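You operate a simulated robot arm through the tools that you are given. There is no shell and no other tool.

Carry out the task below with a simulated two-armed robot. There is one attempt and no reset: what you move stays moved.

Task
Cool the steel pot below 40 degrees with water, then drain it empty.
Fine: heat off first; open its lid and leave it open; shut the valve again.

Only the result counts: the job must be done as asked and must still hold three seconds after the hand-in. Knocking over, shifting, dropping, spilling or breaking anything else fails it. Lids that push on must go on centred and level and be pressed home; caps that screw on are set level and turned clockwise until they are tight.

Robot
Two 7-joint arms with fingered hands on one trunk, on a base that moves. Base frame: it is fixed to the floor where the robot stands at the start and does not move with it; the origin is under the middle of the robot, x ahead of it, y to its left, z up. Units: cm, rad, N and s.
The left shoulder is at the start at [4.2, 16.3, 106.1], the right one opposite. Each reaches about 121.5 cm from its shoulder. Places, roughly: black pot [180, -30, 90]; black pot drain valve [160, -20, 90]; black pot heat knob [170, -10, 90]; black pot water button [170, -20, 90]; blue dose button [210, 40, 90]; fixer dose button [210, 30, 90]; hood fan switch [160, -40, 80]; spin start button [120, -120, 90]; steel pot [200, 0, 90]; steel pot drain valve [180, 0, 90]; steel pot heat knob [180, 20, 90]; steel pot lid [200, 0, 100]; steel pot water button [180, 10, 90]; tub drain valve [130, -80, 80]; tub tap lever [140, -60, 90]; yellow dose button [210, 30, 90]. Payload 4 kg a hand.
The TCP of each hand is the grasp point between the finger pads, 3.6 cm short of the fingertips. In the tool frame z runs along the fingers and y along their closing line. The gripper opens to 12.4 cm; its body begins 4.2 cm behind the TCP. The gripper is a hand of 4 fingers: y runs from the thumb to the fingers, the wrist lies at [-1.5, -9.9, -18.9] in the tool frame, and closing takes about 1.5 s.
Orientation is that of the tool frame in the base frame, as a unit quaternion [x, y, z, w]. With the fingers straight down and the wrist toward the robot, the tool's x, y and z point along [0, 1, 0], [1, 0, 0] and [0, 0, -1] of the base frame.

Tools
- The arms move only by the tool step_arm. It takes "left_plan", "right_plan" or both (then of equal length, played together; a hand with none holds still); each is a list of rows, each a list of 6 numbers: the shift along the base's x, y, z in cm, then the turn, a rotation vector about the base's x, y, z in rad. In form: [[x, y, z, ax, ay, az], ...]. A call has 1 to 20 rows; each row is the pose to reach, as a shift and turn from the pose commanded when the call began. "left_claw" and "right_claw" are, for a hand that has rows, the gripper command, from -1 (fully open) to 1 (shut), values between in proportion, set as the call begins (left out, the last holds). Rows are played at 5 a second. More than 5 cm and 0.15 rad between two rows, or a gripper value outside its range, and nothing of the call is played. Where a pose cannot be reached the arm comes as near as it can. A force on the tool above 40 N (or 10 N above the force at the start of the call, whichever is more), or a blocked arm, ends the call early, and 0.2 s more pass. The fingers move at their own pace (about 4.5 cm/s each) and stop on an object; they squeeze with about 29 N. The grip force told is the motor's: it shows also when the fingers shut on nothing. Time passes only in rows, and 0.2 s behind the last, so rows that repeat a pose let the fingers close. It gives the time, the measured TCP pose, the force on the tool (base axes), the opening and the grip force at its end, in the units of the frame above (readings bear some noise), with the torque about the TCP (base axes, N m) and any sound that the robot's microphone picked up.
- Cameras (640 x 400 px; columns grow to the right, rows downward): "scene" is now at [14.99, 0.06, 133.26]; the picture's right is [-0.02, -1.00, 0.00], its down [-0.37, 0.01, -0.93] and it looks along [0.93, -0.02, -0.37] (base axes); focal length 282 px, centre (320, 200). "left" rides on the left gripper at [-7.5, -8.6, -12.3] in its tool frame; the picture's right is [-0.70, -0.34, 0.63], its down [0.65, -0.68, 0.35] and it looks along [0.31, 0.65, 0.69] (tool axes); focal length 275 px, centre (320, 200). "right" rides on the right gripper at [7.5, -8.6, -12.3] in its tool frame; the picture's right is [-0.70, 0.34, -0.63], its down [-0.64, -0.68, 0.35] and it looks along [-0.32, 0.65, 0.69] (tool axes); focal length 275 px, centre (320, 200).
- grab_frame(camera): a new picture of that camera. The clock stands still meanwhile.
- move_column(by): moves the trunk up (or, below 0, down) by that many cm; the arms and the scene camera ride with it, the base frame stays. It gives what a move gives, with no picture.
- steer(legs): drives the robot by 1 to 6 legs, each [ahead, left, turn to the left] in cm, cm and rad, along the robot's own axes; the way and the turn of a leg run together, so that a leg with both is an arc; at most 150 cm and 3.142 rad a leg. The arms and the cameras ride along, it lands a little off, and it stops where it bumps. It gives what a move gives.
- finger_targets(index, middle, ring, thumb_bend, thumb_turn, hand): sets how far each is bent, from 0 (flat) to 1 (curled in); at 0.3 the hand is open as for a grip, at 0.7 the pads meet at the TCP. One left out holds its place. A second passes; each finger stops where it meets its share of the squeeze, and holds until it gets a number again. A gripper value or a shape takes the hand back. It gives what a move gives, with no picture; readings hold the bend of each and the force on the fingers (four entries, about 0 where the hand has none), thumb and palm. thumb_turn goes from beside the hand (0) to across from the fingers (1), as for a grip.
- grasp_type(shape, hand): the hand has 4 fingers and takes this shape, open, in about a second: jaw (thumb against the fingers, like two jaws); tri (thumb and two fingers); tip (a fingertip pinch); poke (one finger out to press); point (the index stretched); flat (the hand flat); cup (the hand cupped); fist (a fist). The gripper value then closes the fingers along that shape, each until it touches; the sizes above hold for jaw. It gives what a move gives, with no picture.
- turn_head(pan, tilt): turns the head with the scene camera to pan (to the left, within 1.501 rad either way) and tilt (down, from -0.506 to 1.204), counted from straight ahead of the robot (the tilt from the chest, where the trunk bows). It gives what a move gives.
- measure_at(camera, pixels): for up to 12 pixels [column, row] of the newest picture of that camera ("zoom" is the newest enlarged one), the place [x, y, z] in the base frame of the surface seen there, good to about 0.2 cm, but the place of the scene camera against the robot may be out by one fixed shift of up to 2.5 cm in any direction. The clock stands still meanwhile.
- enlarge(camera, box): a new picture of the part [left, top, right, bottom] of that camera's present view, enlarged. The clock stands still meanwhile.
- finish_job(): hands the job in; it is judged then, once.

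Leave the grippers open and the arms clear of the work at the hand-in unless told otherwise.

The tools are called after "Emit:" by a JSON object that holds its "name" and its "arguments". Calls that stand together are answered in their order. step_arm: Moves the arms, as the interface text tells. Its arguments: {"type":"object","properties":{"left_plan":{"type":"array"},"left_claw":{"type":"number"},"right_plan":{"type":"array"},"right_claw":{"type":"number"}},"required":[]} The other tools are called the same way: move_column (by) moves the trunk up or down; grasp_type (shape, hand) gives the hand a shape; finger_targets (index, middle, ring, thumb_bend, thumb_turn, hand) moves the fingers one by one; steer (legs) drives the base; turn_head (pan, tilt) turns the head that bears the scene camera; grab_frame (camera) takes a picture; measure_at (camera, pixels) gives the place of the surface under pixels of a picture; enlarge (camera, box) takes an enlarged picture of a part of a camera's view; finish_job () hands the job in.

At the start:

```text
time_s: 0.0
left_eef_pos: [65.82, 33.68, 109.98]
left_orientation: [0.707, 0.707, 0.0, 0.0]
left_contact_force: [-0.7, 0.1, -0.1]
left_torque: [0.03, -0.01, 0.03]
left_grip_width: 12.37
left_grasp_force: 0.0
left_shape: jaw
left_bend: [0.3, 0.3, 0.3, 0.3, 0.98]
left_finger forces: [0.0, 0.0, 0.0, 0.0, 0.0, 0.0]
right_eef_pos: [69.81, -23.57, 111.56]
right_orientation: [0.707, 0.707, -0.001, 0.0]
right_contact_force: [-0.4, 0.0, 0.1]
right_torque: [0.0, 0.0, 0.0]
right_grip_width: 12.37
right_grasp_force: 0.1
right_shape: jaw
right_bend: [0.3, 0.3, 0.3, 0.3, 0.98]
right_finger forces: [0.0, 0.0, 0.0, 0.0, 0.0, 0.1]
trunk travel left (down, up): [-22.5, 25.3]
robot x, y, heading: [0.1, -0.11, -0.003]
head pan, tilt (commanded): [-0.024, 0.23]
```

scene: 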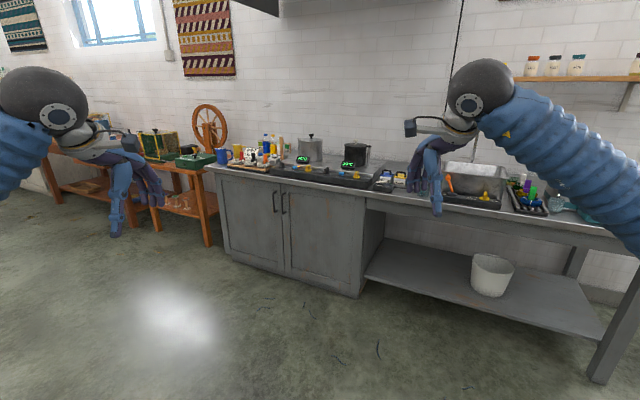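
right: 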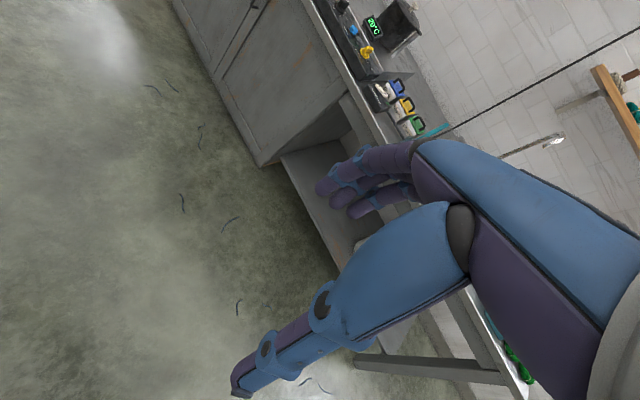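
left: 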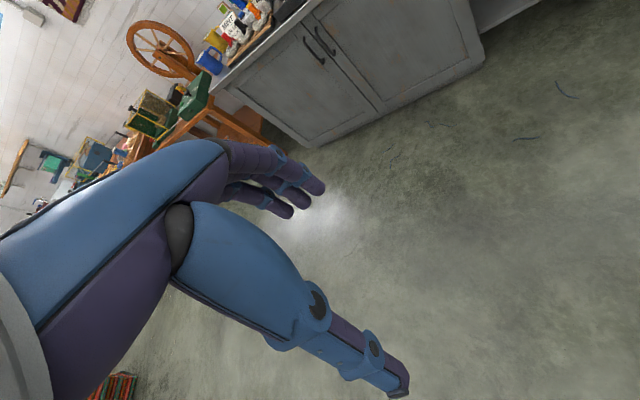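

I see the counter ahead with two pots near (310,148) and (356,155). I'll take an enlarged picture of the pots and controls.

Emit:
{"name": "enlarge", "arguments": {"camera": "scene", "box": [230, 110, 410, 222]}}

```text
3.56 times, centred on (320, 166) of scene
```

zoom: 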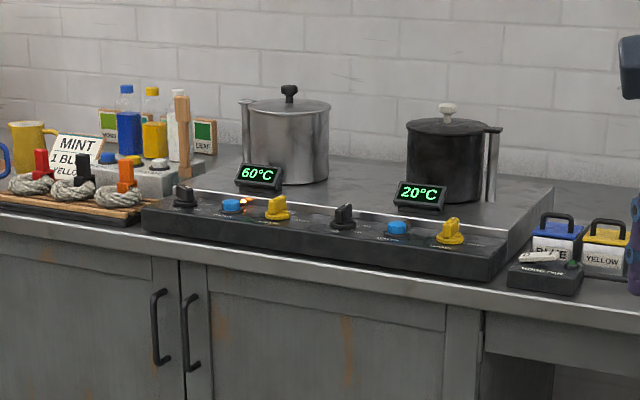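

The steel pot reads 60°C; its black heat knob is at (184,195), the blue water button at (232,205), the yellow drain valve at (277,207), and the lid knob at (289,92). I'll measure these.

Emit:
{"name": "measure_at", "arguments": {"camera": "zoom", "pixels": [[184, 193], [185, 205], [232, 202], [277, 205], [277, 216], [289, 92], [290, 105], [260, 178], [330, 225], [290, 170], [150, 225], [247, 101]]}}

Emit:
{"name": "turn_head", "arguments": {"pan": 0.0, "tilt": 0.4}}

```text
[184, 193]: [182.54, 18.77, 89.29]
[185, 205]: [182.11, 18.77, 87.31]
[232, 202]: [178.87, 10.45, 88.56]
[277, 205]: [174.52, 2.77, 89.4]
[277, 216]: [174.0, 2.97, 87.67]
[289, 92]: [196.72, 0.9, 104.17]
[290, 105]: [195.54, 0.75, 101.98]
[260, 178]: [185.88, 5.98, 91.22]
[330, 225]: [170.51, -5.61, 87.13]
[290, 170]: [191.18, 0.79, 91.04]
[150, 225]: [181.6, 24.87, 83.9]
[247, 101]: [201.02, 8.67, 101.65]
```

```text
time_s: 0.7
left_eef_pos: [66.03, 33.71, 109.89]
left_orientation: [0.708, 0.707, 0.0, 0.0]
left_contact_force: [0.1, -0.3, 0.0]
left_torque: [-0.02, 0.0, 0.02]
left_grip_width: 12.36
left_grasp_force: 0.0
left_shape: jaw
left_bend: [0.3, 0.3, 0.3, 0.3, 0.98]
left_finger forces: [0.1, 0.1, 0.1, 0.0, 0.1, 0.1]
right_eef_pos: [69.82, -23.5, 111.35]
right_orientation: [0.707, 0.707, 0.0, 0.0]
right_contact_force: [0.0, -0.3, -1.3]
right_torque: [0.01, -0.04, 0.01]
right_grip_width: 12.36
right_grasp_force: 0.1
right_shape: jaw
right_bend: [0.3, 0.3, 0.3, 0.3, 0.98]
right_finger forces: [0.1, 0.0, 0.0, 0.0, 0.0, 0.0]
trunk travel left (down, up): [-22.5, 25.3]
robot x, y, heading: [-0.4, 0.05, -0.001]
head pan, tilt (commanded): [0.0, 0.4]
```

The counter runs obliquely to me. Before driving I'll take a new scene picture to check for obstacles on the way.

Emit:
{"name": "grab_frame", "arguments": {"camera": "scene"}}

```text
taken
```

scene: 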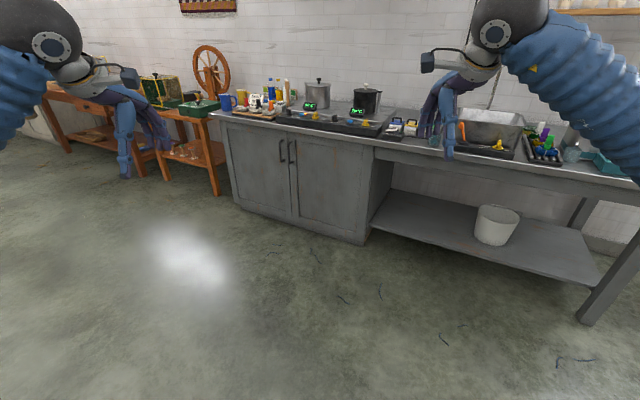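

I'll measure the counter's front edge, the floor line of the cabinet and the left table to plan the drive.

Emit:
{"name": "measure_at", "arguments": {"camera": "scene", "pixels": [[215, 115], [300, 131], [388, 149], [560, 180], [238, 204], [365, 240], [215, 195], [195, 120], [212, 85], [165, 180], [318, 80], [365, 86]]}}

```text
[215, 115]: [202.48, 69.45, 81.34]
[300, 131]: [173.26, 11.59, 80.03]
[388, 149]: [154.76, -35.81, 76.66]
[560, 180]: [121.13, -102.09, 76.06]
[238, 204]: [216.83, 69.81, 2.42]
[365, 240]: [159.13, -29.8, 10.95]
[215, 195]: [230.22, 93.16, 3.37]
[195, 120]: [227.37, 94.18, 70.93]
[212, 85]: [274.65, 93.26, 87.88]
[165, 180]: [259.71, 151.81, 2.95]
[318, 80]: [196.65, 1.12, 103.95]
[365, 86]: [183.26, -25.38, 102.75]
```

The counter's front edge runs along about (0.43, 0.90), so I need to face about −0.444 rad. I'll turn first, then drive to roughly 75 cm in front of the edge line, centred on the steel pot, and look again.

Emit:
{"name": "steer", "arguments": {"legs": [[0, 0, -0.444], [70, 86, 0]]}}

Emit:
{"name": "grab_frame", "arguments": {"camera": "scene"}}

```text
time_s: 7.6
left_eef_pos: [173.2, 49.14, 109.93]
left_orientation: [0.845, 0.535, 0.0, -0.001]
left_contact_force: [-0.5, -0.1, -0.2]
left_torque: [0.0, -0.02, 0.02]
left_grip_width: 12.35
left_grasp_force: 0.1
left_shape: jaw
left_bend: [0.3, 0.3, 0.3, 0.3, 0.98]
left_finger forces: [0.0, 0.0, 0.1, 0.0, 0.0, 0.0]
right_eef_pos: [152.26, -4.24, 111.54]
right_orientation: [0.844, 0.536, -0.001, 0.0]
right_contact_force: [-0.7, 0.4, 0.0]
right_torque: [0.03, -0.04, 0.01]
right_grip_width: 12.39
right_grasp_force: 0.2
right_shape: jaw
right_bend: [0.3, 0.3, 0.3, 0.3, 0.98]
right_finger forces: [0.1, 0.0, 0.0, 0.0, 0.0, 0.0]
trunk travel left (down, up): [-22.5, 25.3]
robot x, y, heading: [99.06, 46.66, -0.446]
head pan, tilt (commanded): [0.0, 0.4]
```

```text
taken
```

scene: 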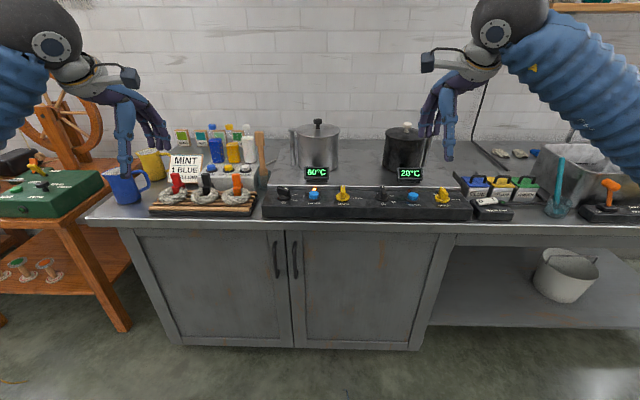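

Now I face the counter squarely. I'll enlarge the steel pot and its controls.

Emit:
{"name": "enlarge", "arguments": {"camera": "scene", "box": [250, 105, 410, 225]}}

```text
3.33 times, centred on (330, 165) of scene
```

zoom: 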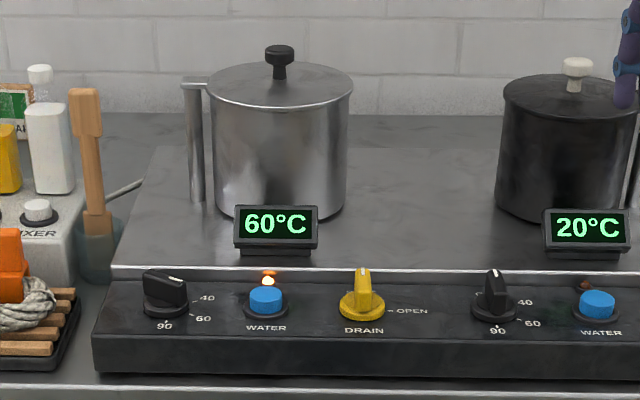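

I'll enlarge the control strip more closely.

Emit:
{"name": "enlarge", "arguments": {"camera": "scene", "box": [270, 168, 360, 218]}}

Emit:
{"name": "enlarge", "arguments": {"camera": "scene", "box": [360, 168, 450, 218]}}

```text
7.11 times, centred on (315, 193) of scene
```

zoom: 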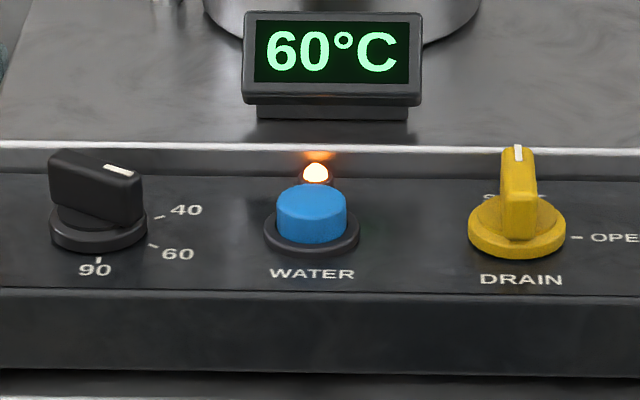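

```text
7.11 times, centred on (405, 193) of scene
```

zoom: 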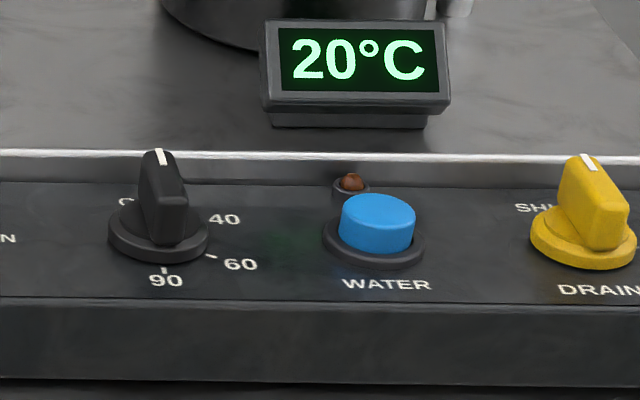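

The steel pot's heat knob points toward 60 with its lamp lit (315,172); the black pot's "off" points away from me. The drain valve's pointer points away (shut), and "open" is to the right. First I'll pull both hands up and back a bit, so I can drive closer with clearance.

Emit:
{"name": "step_arm", "arguments": {"left_plan": [[-3, 1.4, 3, 0, 0, 0], [-6, 2.8, 6, 0, 0, 0], [-9, 4.2, 9, 0, 0, 0]], "right_plan": [[-3, 1.4, 3, 0, 0, 0], [-6, 2.8, 6, 0, 0, 0], [-9, 4.2, 9, 0, 0, 0]]}}

Emit:
{"name": "steer", "arguments": {"legs": [[18, 0, 0]]}}

Emit:
{"name": "turn_head", "arguments": {"pan": 0.0, "tilt": 0.55}}

Emit:
{"name": "grab_frame", "arguments": {"camera": "scene"}}

Emit:
{"name": "grab_frame", "arguments": {"camera": "right"}}

Emit:
{"name": "grab_frame", "arguments": {"camera": "left"}}

```text
time_s: 8.4
left_eef_pos: [163.92, 53.35, 119.02]
left_orientation: [0.845, 0.535, 0.001, 0.001]
left_contact_force: [0.1, 0.4, -0.8]
left_torque: [-0.04, -0.02, 0.01]
left_grip_width: 12.38
left_grasp_force: 0.0
left_shape: jaw
left_bend: [0.3, 0.3, 0.3, 0.3, 0.98]
left_finger forces: [0.0, 0.0, 0.0, 0.0, 0.0, 0.0]
right_eef_pos: [142.74, 0.12, 120.86]
right_orientation: [0.845, 0.534, 0.001, 0.0]
right_contact_force: [-0.1, -0.2, 0.6]
right_torque: [0.0, -0.04, -0.03]
right_grip_width: 12.38
right_grasp_force: 0.1
right_shape: jaw
right_bend: [0.3, 0.3, 0.3, 0.3, 0.98]
right_finger forces: [0.0, 0.0, 0.0, 0.1, 0.0, 0.0]
trunk travel left (down, up): [-22.5, 25.3]
robot x, y, heading: [99.18, 47.09, -0.441]
head pan, tilt (commanded): [0.0, 0.4]
```

```text
time_s: 9.9
left_eef_pos: [180.47, 45.38, 118.7]
left_orientation: [0.845, 0.534, 0.0, 0.0]
left_contact_force: [0.2, -0.2, -0.4]
left_torque: [0.03, 0.06, -0.02]
left_grip_width: 12.41
left_grasp_force: 0.1
left_shape: jaw
left_bend: [0.3, 0.3, 0.3, 0.3, 0.98]
left_finger forces: [0.0, 0.0, 0.1, 0.0, 0.1, 0.1]
right_eef_pos: [159.29, -7.79, 120.58]
right_orientation: [0.845, 0.535, -0.001, -0.002]
right_contact_force: [0.4, -0.7, -0.6]
right_torque: [-0.03, 0.04, -0.02]
right_grip_width: 12.4
right_grasp_force: 0.1
right_shape: jaw
right_bend: [0.3, 0.3, 0.3, 0.3, 0.98]
right_finger forces: [0.0, 0.0, 0.0, 0.0, 0.1, 0.1]
trunk travel left (down, up): [-22.5, 25.3]
robot x, y, heading: [115.52, 39.42, -0.44]
head pan, tilt (commanded): [0.0, 0.4]
```

```text
time_s: 10.6
left_eef_pos: [180.38, 45.46, 118.91]
left_orientation: [0.845, 0.535, 0.0, 0.0]
left_contact_force: [0.1, 0.5, -0.1]
left_torque: [-0.03, -0.04, 0.0]
left_grip_width: 12.36
left_grasp_force: 0.2
left_shape: jaw
left_bend: [0.3, 0.3, 0.3, 0.3, 0.98]
left_finger forces: [0.0, 0.1, 0.0, 0.1, 0.0, 0.0]
right_eef_pos: [159.08, -7.66, 120.68]
right_orientation: [0.844, 0.536, 0.0, 0.001]
right_contact_force: [0.9, 0.1, -0.3]
right_torque: [-0.02, -0.01, 0.0]
right_grip_width: 12.39
right_grasp_force: 0.0
right_shape: jaw
right_bend: [0.3, 0.3, 0.3, 0.3, 0.98]
right_finger forces: [0.1, 0.1, 0.1, 0.0, 0.0, 0.1]
trunk travel left (down, up): [-22.5, 25.3]
robot x, y, heading: [115.52, 39.06, -0.441]
head pan, tilt (commanded): [0.0, 0.55]
```

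```text
taken
```

scene: 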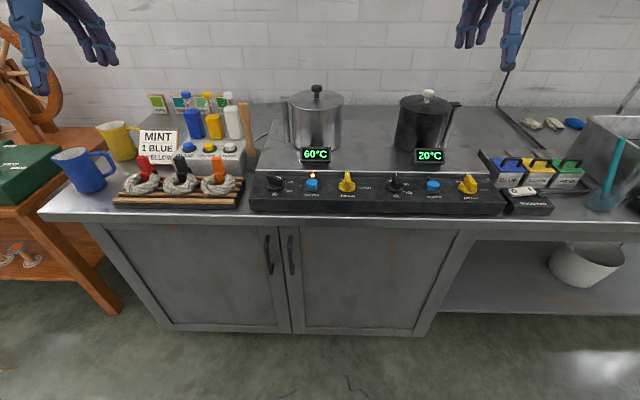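

```text
taken
```

right: 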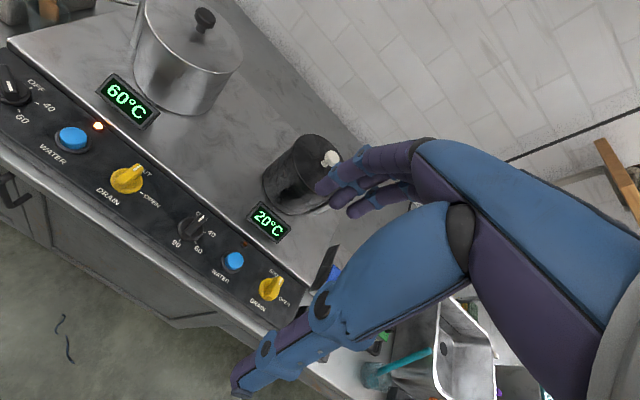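

```text
taken
```

left: 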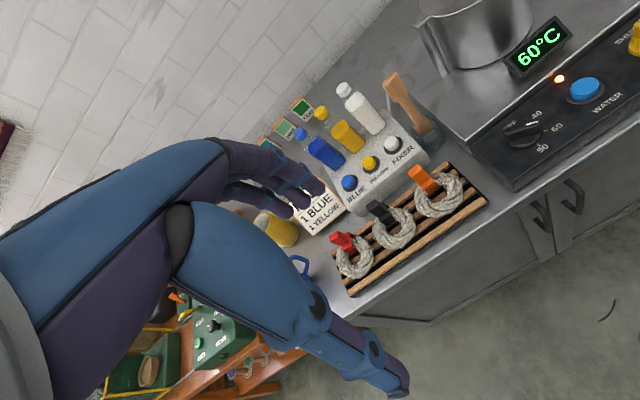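

The hand cameras see the controls well. I'll enlarge the knob in the left camera around (525,130), and the pot in the right camera around (190,50).

Emit:
{"name": "enlarge", "arguments": {"camera": "left", "box": [480, 60, 640, 180]}}

Emit:
{"name": "enlarge", "arguments": {"camera": "right", "box": [0, 0, 250, 220]}}

Emit:
{"name": "enlarge", "arguments": {"camera": "scene", "box": [270, 75, 370, 155]}}

```text
3.33 times, centred on (560, 120) of left
```

zoom: 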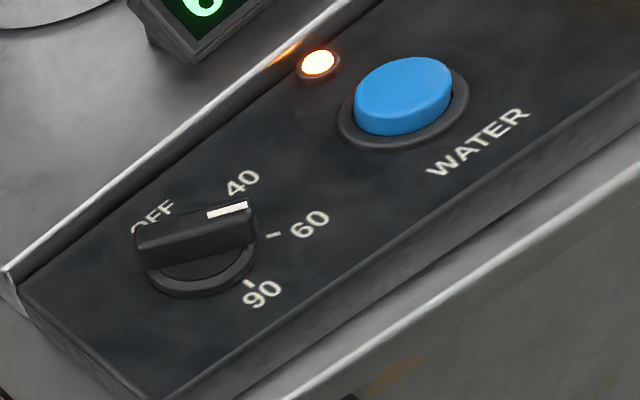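

```text
1.82 times, centred on (125, 110) of right
```

zoom: 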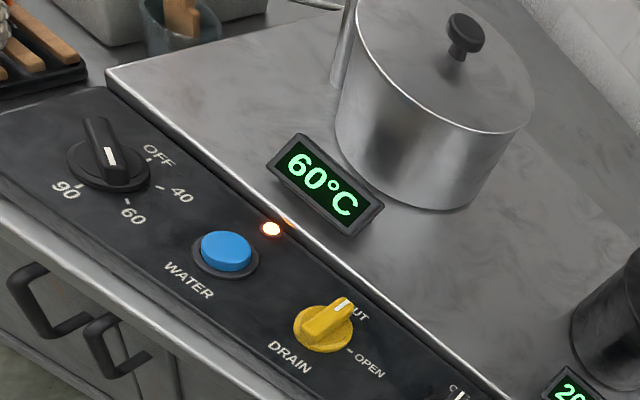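

```text
5.00 times, centred on (320, 115) of scene
```

zoom: 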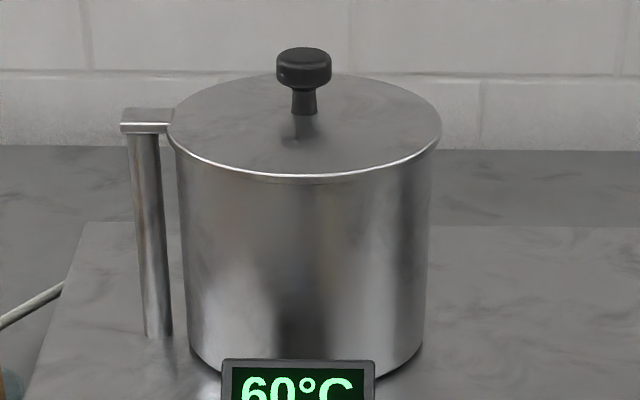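

The left camera sees the knob well. I'll re-enlarge it there and measure the knob's bar, base and tick marks.

Emit:
{"name": "enlarge", "arguments": {"camera": "left", "box": [500, 95, 580, 155]}}

```text
6.67 times, centred on (540, 125) of left
```

zoom: 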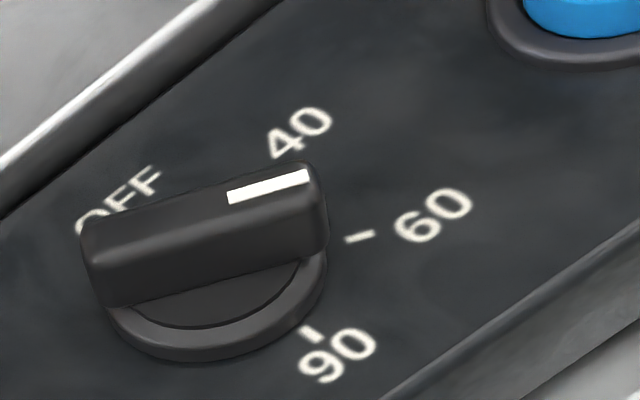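

Emit:
{"name": "measure_at", "arguments": {"camera": "zoom", "pixels": [[93, 238], [310, 185], [230, 200], [300, 178], [360, 237], [312, 333], [130, 335], [318, 300], [200, 325], [120, 220], [440, 300], [200, 265]]}}

```text
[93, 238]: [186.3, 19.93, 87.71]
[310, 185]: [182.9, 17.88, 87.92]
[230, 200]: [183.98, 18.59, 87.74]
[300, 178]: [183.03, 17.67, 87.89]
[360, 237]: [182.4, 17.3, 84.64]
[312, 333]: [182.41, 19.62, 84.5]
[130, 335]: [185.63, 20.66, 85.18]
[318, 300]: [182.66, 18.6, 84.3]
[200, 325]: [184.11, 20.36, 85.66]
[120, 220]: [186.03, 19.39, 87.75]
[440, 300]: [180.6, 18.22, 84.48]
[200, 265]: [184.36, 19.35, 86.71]
```

The knob bar centre is about (184.6, 18.9), the panel is at z≈84.5 and the knob top at 87.9; it points ~120° clockwise from "OFF", i.e. at 60. Now I'll measure the button, the valve, the plate and the pot in the right camera.

Emit:
{"name": "measure_at", "arguments": {"camera": "right", "pixels": [[74, 137], [137, 170], [127, 180], [118, 186], [205, 14], [201, 32], [185, 66], [236, 65], [140, 10], [115, 80], [90, 190], [130, 125]]}}

Emit:
{"name": "measure_at", "arguments": {"camera": "scene", "pixels": [[317, 88], [316, 96], [342, 97], [318, 110], [288, 98], [312, 181], [347, 175], [345, 188], [275, 178], [290, 101], [293, 140], [340, 160]]}}

```text
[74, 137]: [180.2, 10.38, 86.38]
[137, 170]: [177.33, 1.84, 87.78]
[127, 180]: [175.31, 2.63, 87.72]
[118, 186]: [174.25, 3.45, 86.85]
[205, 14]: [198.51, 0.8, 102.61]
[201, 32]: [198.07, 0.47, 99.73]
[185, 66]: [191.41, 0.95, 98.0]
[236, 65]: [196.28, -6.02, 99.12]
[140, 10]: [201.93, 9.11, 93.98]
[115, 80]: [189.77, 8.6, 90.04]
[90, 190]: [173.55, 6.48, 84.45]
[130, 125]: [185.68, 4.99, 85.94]
```

```text
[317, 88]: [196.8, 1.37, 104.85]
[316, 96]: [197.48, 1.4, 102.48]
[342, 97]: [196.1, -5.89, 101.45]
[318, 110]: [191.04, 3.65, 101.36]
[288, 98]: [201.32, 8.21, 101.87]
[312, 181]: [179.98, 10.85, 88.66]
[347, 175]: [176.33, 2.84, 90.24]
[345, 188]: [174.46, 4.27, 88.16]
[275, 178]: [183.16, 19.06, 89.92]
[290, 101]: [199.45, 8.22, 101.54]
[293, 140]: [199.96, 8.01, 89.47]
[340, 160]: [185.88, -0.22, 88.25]
```

The hand cameras (accurate) give: button top ≈ (180.2, 10.4, 86.4), valve top ≈ z 87.8, lid knob top ≈ (198.5, 0.8, 102.6). I'll shape the right hand to "poke" and see where its finger lies.

Emit:
{"name": "grasp_type", "arguments": {"hand": "right", "shape": "poke"}}

Emit:
{"name": "grab_frame", "arguments": {"camera": "right"}}

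```text
time_s: 11.5
left_eef_pos: [180.51, 45.51, 118.88]
left_orientation: [0.845, 0.535, 0.0, 0.0]
left_contact_force: [-0.3, 0.5, -1.0]
left_torque: [-0.02, 0.0, 0.02]
left_grip_width: 12.33
left_grasp_force: 0.1
left_shape: jaw
left_bend: [0.3, 0.3, 0.3, 0.3, 0.98]
left_finger forces: [0.0, 0.0, 0.0, 0.1, 0.0, 0.0]
right_eef_pos: [159.16, -7.74, 120.59]
right_orientation: [0.845, 0.535, -0.001, -0.001]
right_contact_force: [-0.6, 0.1, -0.8]
right_torque: [0.01, 0.0, 0.02]
right_grip_width: 0.0
right_grasp_force: 0.0
right_shape: poke
right_bend: [0.7, 0.7, 0.99, 0.0, 1.0]
right_finger forces: [0.1, 0.1, 0.0, 0.0, 0.0, 0.0]
trunk travel left (down, up): [-22.5, 25.3]
robot x, y, heading: [115.35, 38.82, -0.441]
head pan, tilt (commanded): [0.0, 0.55]
```

```text
taken
```

right: 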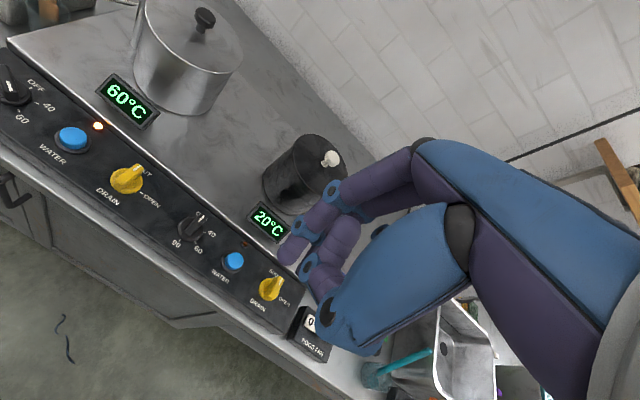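

In the "poke" shape the index and middle are both half bent. I'll try "point" to compare.

Emit:
{"name": "grasp_type", "arguments": {"hand": "right", "shape": "point"}}

Emit:
{"name": "grab_frame", "arguments": {"camera": "right"}}

```text
time_s: 12.4
left_eef_pos: [180.46, 45.53, 118.87]
left_orientation: [0.845, 0.535, 0.0, 0.0]
left_contact_force: [-0.6, 0.0, -0.1]
left_torque: [0.0, -0.01, 0.03]
left_grip_width: 12.38
left_grasp_force: 0.1
left_shape: jaw
left_bend: [0.3, 0.3, 0.3, 0.3, 0.98]
left_finger forces: [0.0, 0.2, 0.1, 0.0, 0.1, 0.0]
right_eef_pos: [159.08, -7.75, 120.61]
right_orientation: [0.845, 0.535, 0.0, -0.001]
right_contact_force: [0.2, -0.6, -0.6]
right_torque: [0.0, 0.01, -0.01]
right_grip_width: 11.62
right_grasp_force: 0.1
right_shape: point
right_bend: [0.32, 1.0, 1.0, 1.0, 0.89]
right_finger forces: [0.1, 0.0, 0.0, 0.0, 0.0, 0.0]
trunk travel left (down, up): [-22.5, 25.3]
robot x, y, heading: [115.31, 39.29, -0.444]
head pan, tilt (commanded): [0.0, 0.55]
```

```text
taken
```

right: 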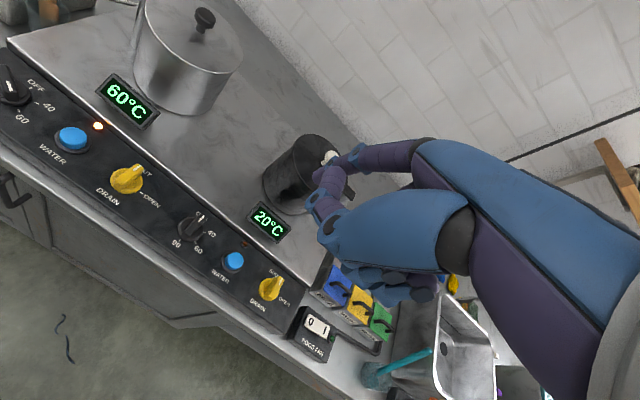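

I'll set the index to about 0.4 with the others curled, and check where the tip lies.

Emit:
{"name": "finger_targets", "arguments": {"hand": "right", "index": 0.4, "middle": 1.0, "ring": 1.0, "thumb_bend": 0.3, "thumb_turn": 0.0}}

Emit:
{"name": "grab_frame", "arguments": {"camera": "right"}}

Emit:
{"name": "turn_head", "arguments": {"pan": -0.4, "tilt": 0.2}}

Emit:
{"name": "grab_frame", "arguments": {"camera": "scene"}}

```text
time_s: 13.4
left_eef_pos: [180.4, 45.49, 118.87]
left_orientation: [0.845, 0.534, 0.0, 0.001]
left_contact_force: [-0.2, 0.0, 0.1]
left_torque: [0.0, 0.02, -0.02]
left_grip_width: 12.37
left_grasp_force: 0.0
left_shape: jaw
left_bend: [0.3, 0.3, 0.3, 0.3, 0.98]
left_finger forces: [0.1, 0.0, 0.0, 0.1, 0.0, 0.1]
right_eef_pos: [159.13, -7.68, 120.57]
right_orientation: [0.844, 0.536, 0.0, 0.0]
right_contact_force: [-1.3, 0.3, 0.2]
right_torque: [0.03, -0.02, 0.03]
right_grip_width: 16.48
right_grasp_force: 0.0
right_shape: fingers
right_bend: [0.4, 1.0, 1.0, 0.3, 0.0]
right_finger forces: [0.0, 0.0, 0.0, 0.1, 0.1, 0.1]
trunk travel left (down, up): [-22.5, 25.3]
robot x, y, heading: [115.3, 39.21, -0.44]
head pan, tilt (commanded): [0.0, 0.55]
```

```text
taken
```

right: 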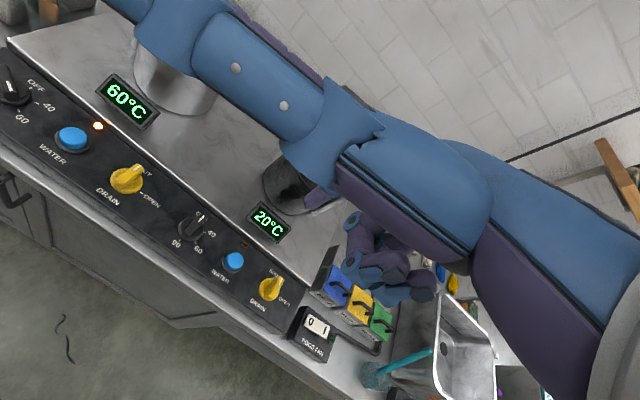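

```text
time_s: 14.3
left_eef_pos: [180.52, 45.55, 118.92]
left_orientation: [0.845, 0.534, 0.0, 0.0]
left_contact_force: [-0.3, 0.0, 0.2]
left_torque: [-0.02, -0.01, -0.01]
left_grip_width: 12.36
left_grasp_force: 0.1
left_shape: jaw
left_bend: [0.3, 0.3, 0.3, 0.3, 0.98]
left_finger forces: [0.1, 0.1, 0.0, 0.0, 0.0, 0.0]
right_eef_pos: [159.1, -7.72, 120.62]
right_orientation: [0.845, 0.535, -0.001, -0.001]
right_contact_force: [-0.4, 0.3, 0.2]
right_torque: [0.02, 0.01, 0.02]
right_grip_width: 16.46
right_grasp_force: 0.0
right_shape: fingers
right_bend: [0.4, 1.0, 1.0, 0.3, 0.0]
right_finger forces: [0.0, 0.0, 0.0, 0.1, 0.0, 0.1]
trunk travel left (down, up): [-22.5, 25.3]
robot x, y, heading: [115.49, 38.78, -0.438]
head pan, tilt (commanded): [-0.4, 0.201]
```

```text
taken
```

scene: 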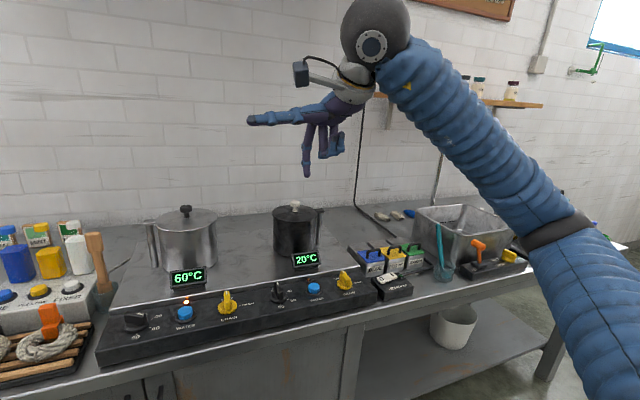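

The index points straight down nicely, but the thumb sticks out to the side. I'll curl the thumb in and look again.

Emit:
{"name": "finger_targets", "arguments": {"hand": "right", "index": 0.45, "middle": 1.0, "ring": 1.0, "thumb_bend": 1.0, "thumb_turn": 0.6}}

Emit:
{"name": "grab_frame", "arguments": {"camera": "right"}}

Emit:
{"name": "enlarge", "arguments": {"camera": "scene", "box": [240, 60, 400, 180]}}

```text
time_s: 15.3
left_eef_pos: [180.41, 45.44, 118.91]
left_orientation: [0.845, 0.534, 0.0, 0.0]
left_contact_force: [0.1, -0.7, 0.1]
left_torque: [-0.03, 0.0, 0.0]
left_grip_width: 12.38
left_grasp_force: 0.0
left_shape: jaw
left_bend: [0.3, 0.3, 0.3, 0.3, 0.98]
left_finger forces: [0.1, 0.0, 0.1, 0.0, 0.1, 0.1]
right_eef_pos: [159.1, -7.72, 120.6]
right_orientation: [0.844, 0.536, -0.001, -0.002]
right_contact_force: [-0.8, 0.1, 0.1]
right_torque: [0.0, -0.02, -0.01]
right_grip_width: 3.28
right_grasp_force: 0.1
right_shape: fingers
right_bend: [0.45, 1.0, 1.0, 1.0, 0.61]
right_finger forces: [0.1, 0.1, 0.1, 0.1, 0.1, 0.0]
trunk travel left (down, up): [-22.5, 25.3]
robot x, y, heading: [114.89, 38.89, -0.439]
head pan, tilt (commanded): [-0.4, 0.201]
```

```text
taken
```

right: 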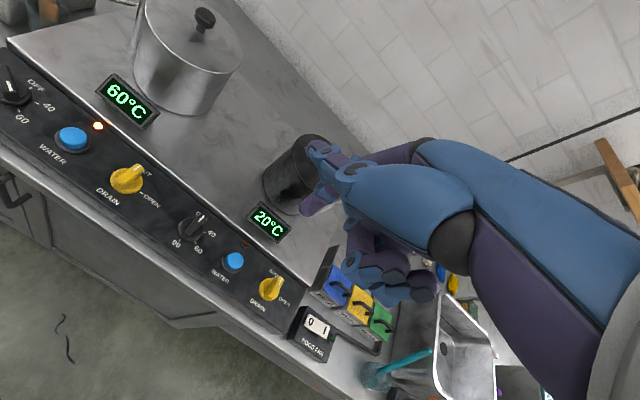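

```text
3.33 times, centred on (320, 120) of scene
```

zoom: 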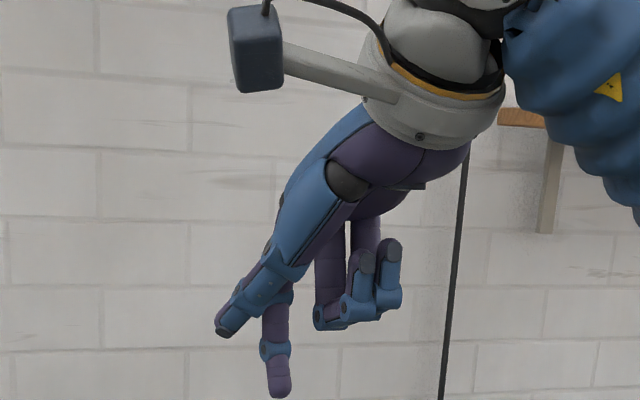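

I'll enlarge the right camera's view of the fingertip to measure it there.

Emit:
{"name": "enlarge", "arguments": {"camera": "right", "box": [270, 110, 450, 310]}}

```text
2.00 times, centred on (360, 210) of right
```

zoom: 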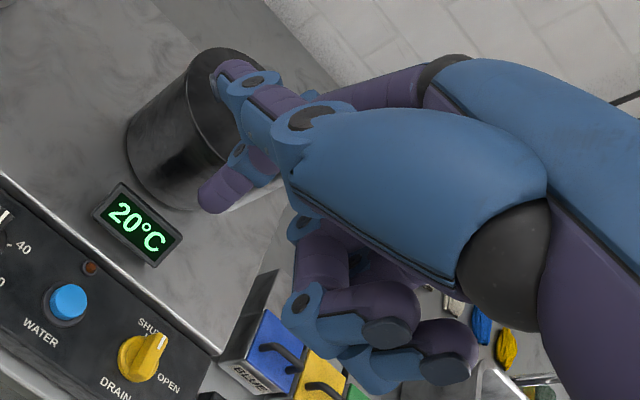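

Emit:
{"name": "measure_at", "arguments": {"camera": "zoom", "pixels": [[203, 206], [212, 197], [240, 178], [222, 70], [235, 90], [385, 330], [450, 370], [300, 240]]}}

Emit:
{"name": "measure_at", "arguments": {"camera": "scene", "pixels": [[308, 176], [308, 170], [294, 158], [322, 157], [296, 206], [184, 210], [185, 313], [227, 295]]}}

```text
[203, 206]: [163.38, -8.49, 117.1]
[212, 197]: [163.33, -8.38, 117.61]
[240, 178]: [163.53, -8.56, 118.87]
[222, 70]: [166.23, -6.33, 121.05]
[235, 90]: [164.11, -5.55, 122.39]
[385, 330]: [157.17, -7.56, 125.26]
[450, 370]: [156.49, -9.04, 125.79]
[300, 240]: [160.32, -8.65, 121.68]
```

```text
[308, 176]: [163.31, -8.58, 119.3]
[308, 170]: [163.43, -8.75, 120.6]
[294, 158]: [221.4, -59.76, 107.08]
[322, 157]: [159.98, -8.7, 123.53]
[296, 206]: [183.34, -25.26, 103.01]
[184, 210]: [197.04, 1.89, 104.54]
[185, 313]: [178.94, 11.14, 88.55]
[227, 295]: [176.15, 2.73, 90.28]
```

I'll cross-check the two hand cameras against each other on the water button and the lamp.

Emit:
{"name": "measure_at", "arguments": {"camera": "left", "pixels": [[587, 86], [580, 86], [594, 86], [559, 79], [634, 40]]}}

Emit:
{"name": "measure_at", "arguments": {"camera": "right", "pixels": [[75, 137], [65, 133], [85, 140], [99, 126], [137, 170], [8, 85], [2, 72]]}}

```text
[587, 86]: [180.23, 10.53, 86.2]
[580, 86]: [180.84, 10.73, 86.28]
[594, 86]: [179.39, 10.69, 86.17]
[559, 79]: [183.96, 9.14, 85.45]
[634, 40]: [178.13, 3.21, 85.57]
```

```text
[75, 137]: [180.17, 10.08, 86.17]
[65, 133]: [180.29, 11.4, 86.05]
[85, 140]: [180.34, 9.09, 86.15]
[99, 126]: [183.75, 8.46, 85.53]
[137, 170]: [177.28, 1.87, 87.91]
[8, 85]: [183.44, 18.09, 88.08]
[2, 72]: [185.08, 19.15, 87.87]
```

Both hand cameras agree (button centre ≈ (180.3, 10.4, 86.2)). The right index tip is about 4.8 cm ahead and 0.8 cm left of the TCP and 3.6 cm below it. Let me check the height of the neighbouring rope rack (left picture around (425,178)) before moving over the heat knob.

Emit:
{"name": "measure_at", "arguments": {"camera": "left", "pixels": [[420, 175], [435, 190], [450, 195], [485, 190], [430, 130], [400, 85], [470, 160]]}}

```text
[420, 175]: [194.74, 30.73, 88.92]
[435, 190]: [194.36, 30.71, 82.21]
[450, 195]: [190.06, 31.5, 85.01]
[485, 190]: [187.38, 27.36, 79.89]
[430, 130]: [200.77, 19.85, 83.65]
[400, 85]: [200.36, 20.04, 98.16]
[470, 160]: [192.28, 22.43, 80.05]
```

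The neighbours are clear. I'll move the right hand to hover just in front of the heat knob.

Emit:
{"name": "step_arm", "arguments": {"right_plan": [[1.7, 3.2, -2, 0, 0, 0], [3.5, 6.5, -4, 0, 0, 0], [5.4, 9.7, -6, 0, 0, 0], [7.3, 13, -8, 0, 0, 0], [9.2, 16.3, -10, 0, 0, 0], [11.1, 19.6, -12, 0, 0, 0], [13, 22.9, -14, 0, 0, 0], [15, 26.2, -16, 0, 0, 0], [17, 29.2, -18, 0, 0, 0], [17, 29.2, -20.5, 0, 0, 0]]}}

Emit:
{"name": "grab_frame", "arguments": {"camera": "right"}}

Emit:
{"name": "grab_frame", "arguments": {"camera": "left"}}

```text
time_s: 17.5
left_eef_pos: [180.45, 45.46, 118.87]
left_orientation: [0.845, 0.535, 0.0, -0.001]
left_contact_force: [-0.2, -0.3, 0.3]
left_torque: [0.02, 0.01, 0.01]
left_grip_width: 12.36
left_grasp_force: 0.2
left_shape: jaw
left_bend: [0.3, 0.3, 0.3, 0.3, 0.98]
left_finger forces: [0.0, 0.0, 0.0, 0.0, 0.0, 0.0]
right_eef_pos: [176.03, 21.55, 100.33]
right_orientation: [0.845, 0.535, -0.001, -0.001]
right_contact_force: [-0.2, -0.3, -0.7]
right_torque: [0.03, -0.02, 0.0]
right_grip_width: 3.28
right_grasp_force: 0.1
right_shape: fingers
right_bend: [0.45, 1.0, 1.0, 1.0, 0.61]
right_finger forces: [0.0, 0.1, 0.0, 0.1, 0.0, 0.1]
trunk travel left (down, up): [-22.5, 25.3]
robot x, y, heading: [115.28, 38.98, -0.439]
head pan, tilt (commanded): [-0.4, 0.201]
```

```text
taken
```

right: 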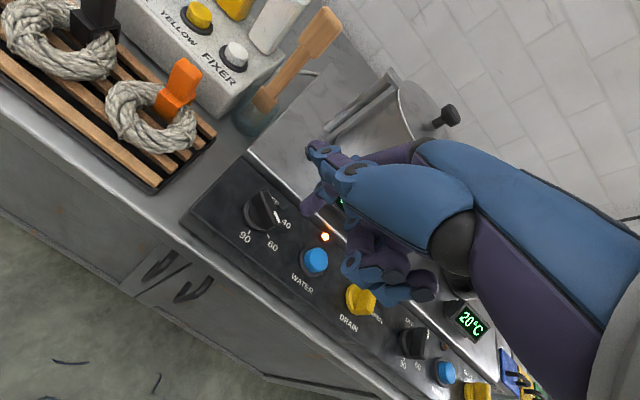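

```text
taken
```

left: 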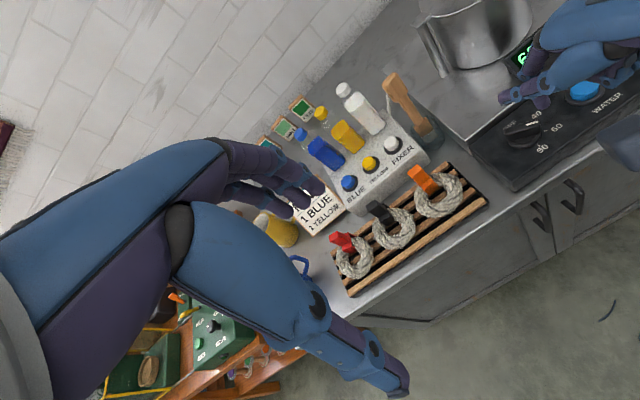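

I'll enlarge both views to measure the fingertip against the knob.

Emit:
{"name": "enlarge", "arguments": {"camera": "left", "box": [480, 60, 600, 150]}}

```text
4.44 times, centred on (540, 105) of left
```

zoom: 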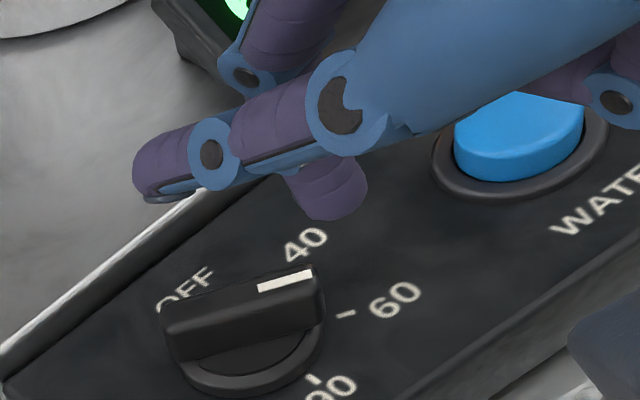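

Emit:
{"name": "measure_at", "arguments": {"camera": "zoom", "pixels": [[335, 213], [325, 200], [345, 200], [150, 185], [160, 165]]}}

Emit:
{"name": "enlarge", "arguments": {"camera": "right", "box": [220, 130, 380, 250]}}

```text
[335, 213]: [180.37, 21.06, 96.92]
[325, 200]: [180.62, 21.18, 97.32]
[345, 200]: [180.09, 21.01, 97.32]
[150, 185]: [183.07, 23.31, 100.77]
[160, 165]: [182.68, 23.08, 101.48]
```

```text
3.33 times, centred on (300, 190) of right
```

zoom: 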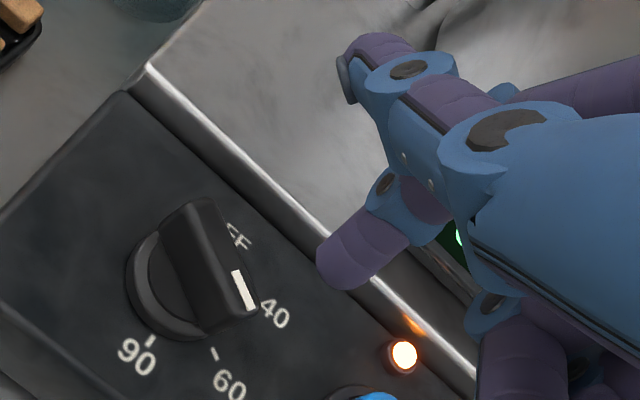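

The left camera puts the right fingertip centre at about (180.7, 20.4), tip at z≈96.7 – consistent. I'll lower it to just above the knob's height, at the trailing side of the bar's marked end, and look.

Emit:
{"name": "step_arm", "arguments": {"right_plan": [[1.0, -0.3, -3, 0, 0, 0], [1.3, -0.4, -6.5, 0, 0, 0]]}}

Emit:
{"name": "enlarge", "arguments": {"camera": "left", "box": [480, 60, 600, 150]}}

Emit:
{"name": "enlarge", "arguments": {"camera": "right", "box": [220, 130, 380, 250]}}

```text
time_s: 18.1
left_eef_pos: [180.44, 45.52, 118.82]
left_orientation: [0.845, 0.534, 0.0, -0.001]
left_contact_force: [0.1, 1.3, -0.2]
left_torque: [0.02, 0.0, 0.02]
left_grip_width: 12.35
left_grasp_force: 0.0
left_shape: jaw
left_bend: [0.3, 0.3, 0.3, 0.3, 0.98]
left_finger forces: [0.1, 0.0, 0.0, 0.0, 0.0, 0.0]
right_eef_pos: [177.31, 21.14, 93.81]
right_orientation: [0.844, 0.536, 0.001, -0.001]
right_contact_force: [-0.5, -0.7, 0.1]
right_torque: [0.01, -0.01, 0.02]
right_grip_width: 3.26
right_grasp_force: 0.0
right_shape: fingers
right_bend: [0.45, 1.0, 1.0, 1.0, 0.61]
right_finger forces: [0.0, 0.0, 0.0, 0.1, 0.0, 0.1]
trunk travel left (down, up): [-22.5, 25.3]
robot x, y, heading: [115.48, 39.45, -0.441]
head pan, tilt (commanded): [-0.4, 0.201]
```

```text
4.44 times, centred on (540, 105) of left
```

zoom: 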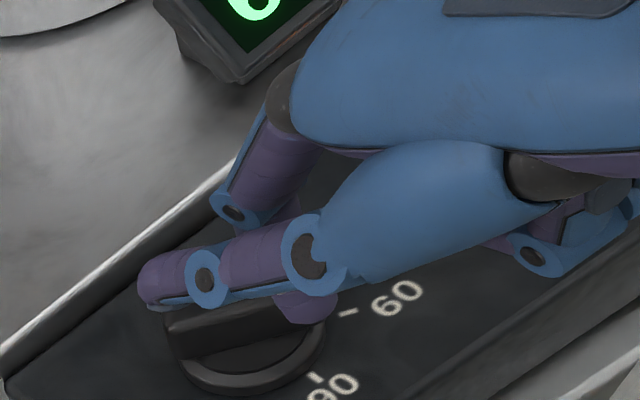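

```text
3.33 times, centred on (300, 190) of right
```

zoom: 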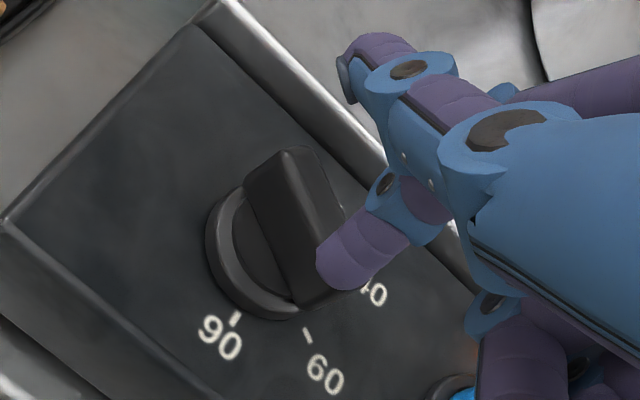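

I'll measure the fingertip and the knob in this same right-camera view.

Emit:
{"name": "measure_at", "arguments": {"camera": "zoom", "pixels": [[328, 272], [345, 262], [345, 285], [290, 150], [325, 185], [300, 300], [250, 185], [345, 210], [308, 335], [236, 318], [270, 315]]}}

Emit:
{"name": "grab_frame", "arguments": {"camera": "left"}}

Emit:
{"name": "measure_at", "arguments": {"camera": "left", "pixels": [[549, 131], [547, 131], [551, 130], [514, 127], [530, 140]]}}

```text
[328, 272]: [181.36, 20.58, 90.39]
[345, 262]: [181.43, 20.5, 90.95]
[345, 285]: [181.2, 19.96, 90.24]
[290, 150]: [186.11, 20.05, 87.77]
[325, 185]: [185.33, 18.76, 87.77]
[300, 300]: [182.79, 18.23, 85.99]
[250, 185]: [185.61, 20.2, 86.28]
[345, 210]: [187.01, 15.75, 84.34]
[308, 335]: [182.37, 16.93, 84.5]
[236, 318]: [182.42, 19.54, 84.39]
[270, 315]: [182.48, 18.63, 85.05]
```

```text
taken
```

left: 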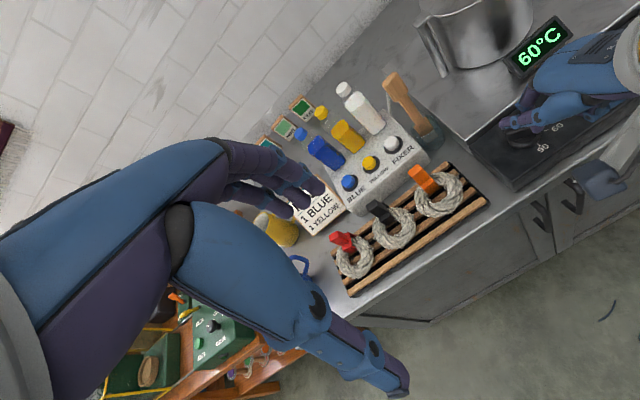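

```text
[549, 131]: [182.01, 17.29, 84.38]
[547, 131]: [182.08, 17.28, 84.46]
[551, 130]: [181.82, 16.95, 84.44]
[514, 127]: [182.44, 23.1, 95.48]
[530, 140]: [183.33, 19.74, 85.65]
```

The fingertip sits ~1 cm clear of the bar's trailing face. I'll lower it to 1.8 cm above the panel and sweep it around the arc, pushing the bar's marked end counterclockwise from 60 to OFF.

Emit:
{"name": "step_arm", "arguments": {"right_plan": [[0.28, 0.2, -2.0, 0, 0, 0], [0.28, 0.2, -3.8, 0, 0, 0], [0.28, 0.2, -3.8, 0, 0, 0], [0.5, -0.25, -3.8, 0, 0, 0], [0.72, -0.7, -3.8, 0, 0, 0], [0.74, -1.42, -3.8, 0, 0, 0], [1.0, -2.08, -3.8, 0, 0, 0], [1.48, -2.61, -3.8, 0, 0, 0]]}}

Emit:
{"name": "enlarge", "arguments": {"camera": "right", "box": [220, 130, 380, 250]}}

```text
time_s: 19.9
left_eef_pos: [180.45, 45.42, 118.79]
left_orientation: [0.846, 0.534, 0.0, 0.0]
left_contact_force: [-0.2, 0.4, -1.0]
left_torque: [-0.01, -0.02, -0.01]
left_grip_width: 12.39
left_grasp_force: 0.1
left_shape: jaw
left_bend: [0.3, 0.3, 0.3, 0.3, 0.98]
left_finger forces: [0.0, 0.0, 0.0, 0.0, 0.0, 0.1]
right_eef_pos: [178.73, 18.46, 89.8]
right_orientation: [0.845, 0.535, 0.0, -0.001]
right_contact_force: [-0.9, -0.5, 1.7]
right_torque: [-0.01, -0.07, -0.02]
right_grip_width: 3.33
right_grasp_force: 1.0
right_shape: fingers
right_bend: [0.46, 1.0, 1.0, 1.0, 0.61]
right_finger forces: [2.4, 0.1, 0.1, 0.0, 0.1, 0.0]
trunk travel left (down, up): [-22.5, 25.3]
robot x, y, heading: [115.43, 39.24, -0.443]
head pan, tilt (commanded): [-0.4, 0.201]
```

```text
3.33 times, centred on (300, 190) of right
```

zoom: 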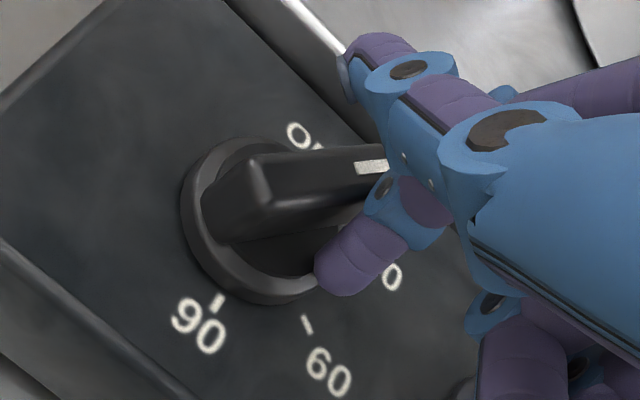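

The bar is turning as hoped (now about at 40). I'll continue the arc to OFF.

Emit:
{"name": "step_arm", "arguments": {"right_plan": [[0.3, -0.2, 0, 0, 0, 0], [0.62, -0.34, 0, 0, 0, 0], [0.98, -0.4, 0, 0, 0, 0], [1.33, -0.44, 0, 0, 0, 0], [1.68, -0.4, 0, 0, 0, 0], [2.03, -0.3, 0, 0, 0, 0], [2.2, -0.2, 0, 0, 0, 0]]}}

Emit:
{"name": "enlarge", "arguments": {"camera": "right", "box": [200, 100, 400, 250]}}

Emit:
{"name": "grab_frame", "arguments": {"camera": "scene"}}

```text
time_s: 21.5
left_eef_pos: [180.43, 45.6, 118.77]
left_orientation: [0.845, 0.534, -0.001, 0.0]
left_contact_force: [0.3, -0.6, -0.1]
left_torque: [-0.01, 0.03, -0.01]
left_grip_width: 12.39
left_grasp_force: 0.0
left_shape: jaw
left_bend: [0.3, 0.3, 0.3, 0.3, 0.98]
left_finger forces: [0.0, 0.0, 0.0, 0.0, 0.1, 0.1]
right_eef_pos: [180.98, 18.12, 89.76]
right_orientation: [0.845, 0.534, -0.001, -0.001]
right_contact_force: [-6.1, -5.3, 3.4]
right_torque: [-0.16, -0.01, -0.25]
right_grip_width: 3.51
right_grasp_force: 4.0
right_shape: fingers
right_bend: [0.47, 1.0, 1.0, 1.0, 0.61]
right_finger forces: [8.0, 0.0, 0.0, 0.1, 0.0, 0.0]
trunk travel left (down, up): [-22.5, 25.3]
robot x, y, heading: [115.18, 38.84, -0.444]
head pan, tilt (commanded): [-0.4, 0.201]
```

```text
2.67 times, centred on (300, 175) of right
```

zoom: 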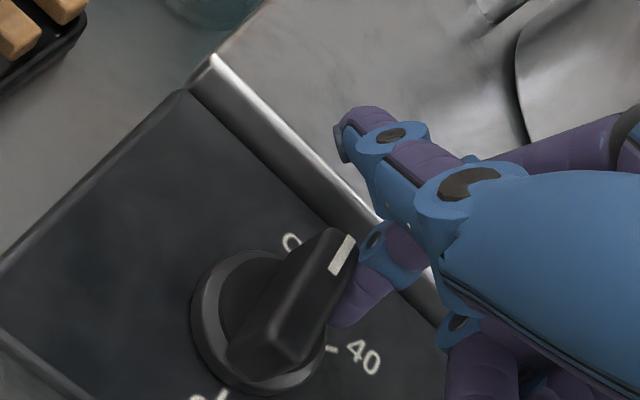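

```text
taken
```

scene: 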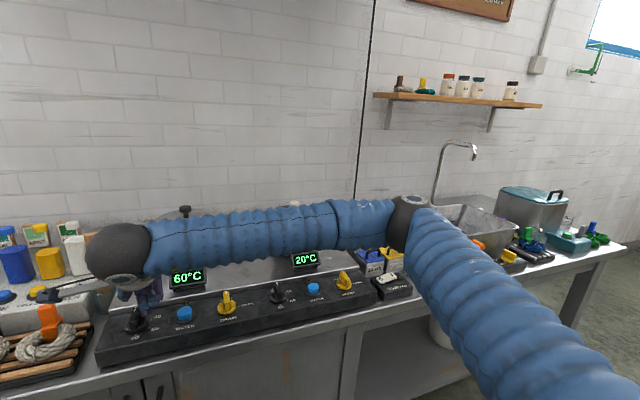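

The lamp is out and the bar now stands against its stop at OFF (finger force up to 8 N). I'll back the finger off to the right by 1 cm and lift it.

Emit:
{"name": "step_arm", "arguments": {"right_plan": [[-0.5, -0.9, 0, 0, 0, 0], [-0.6, -1.0, 3, 0, 0, 0], [-2, -1.0, 7, 0, 0, 0], [-4, 0, 11, 0, 0, 0]]}}

Emit:
{"name": "grab_frame", "arguments": {"camera": "right"}}

Emit:
{"name": "enlarge", "arguments": {"camera": "scene", "box": [90, 240, 330, 390]}}

```text
time_s: 22.5
left_eef_pos: [180.29, 45.67, 118.96]
left_orientation: [0.845, 0.535, 0.0, 0.0]
left_contact_force: [-0.4, 0.2, 0.2]
left_torque: [-0.02, -0.01, 0.02]
left_grip_width: 12.39
left_grasp_force: 0.0
left_shape: jaw
left_bend: [0.3, 0.3, 0.3, 0.3, 0.98]
left_finger forces: [0.1, 0.0, 0.0, 0.1, 0.0, 0.0]
right_eef_pos: [177.04, 18.05, 101.0]
right_orientation: [0.845, 0.535, 0.0, 0.0]
right_contact_force: [0.4, -0.4, 0.4]
right_torque: [0.01, -0.04, -0.02]
right_grip_width: 3.23
right_grasp_force: 0.0
right_shape: fingers
right_bend: [0.45, 1.0, 1.0, 1.0, 0.61]
right_finger forces: [0.1, 0.0, 0.0, 0.0, 0.0, 0.1]
trunk travel left (down, up): [-22.5, 25.3]
robot x, y, heading: [115.37, 39.34, -0.441]
head pan, tilt (commanded): [-0.4, 0.201]
```

```text
taken
```

right: 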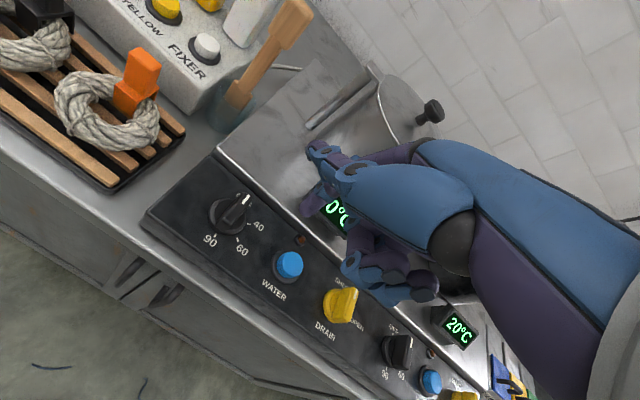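

```text
2.67 times, centred on (210, 315) of scene
```

zoom: 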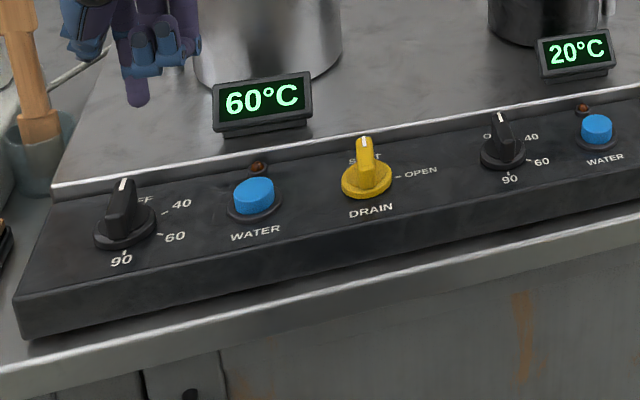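

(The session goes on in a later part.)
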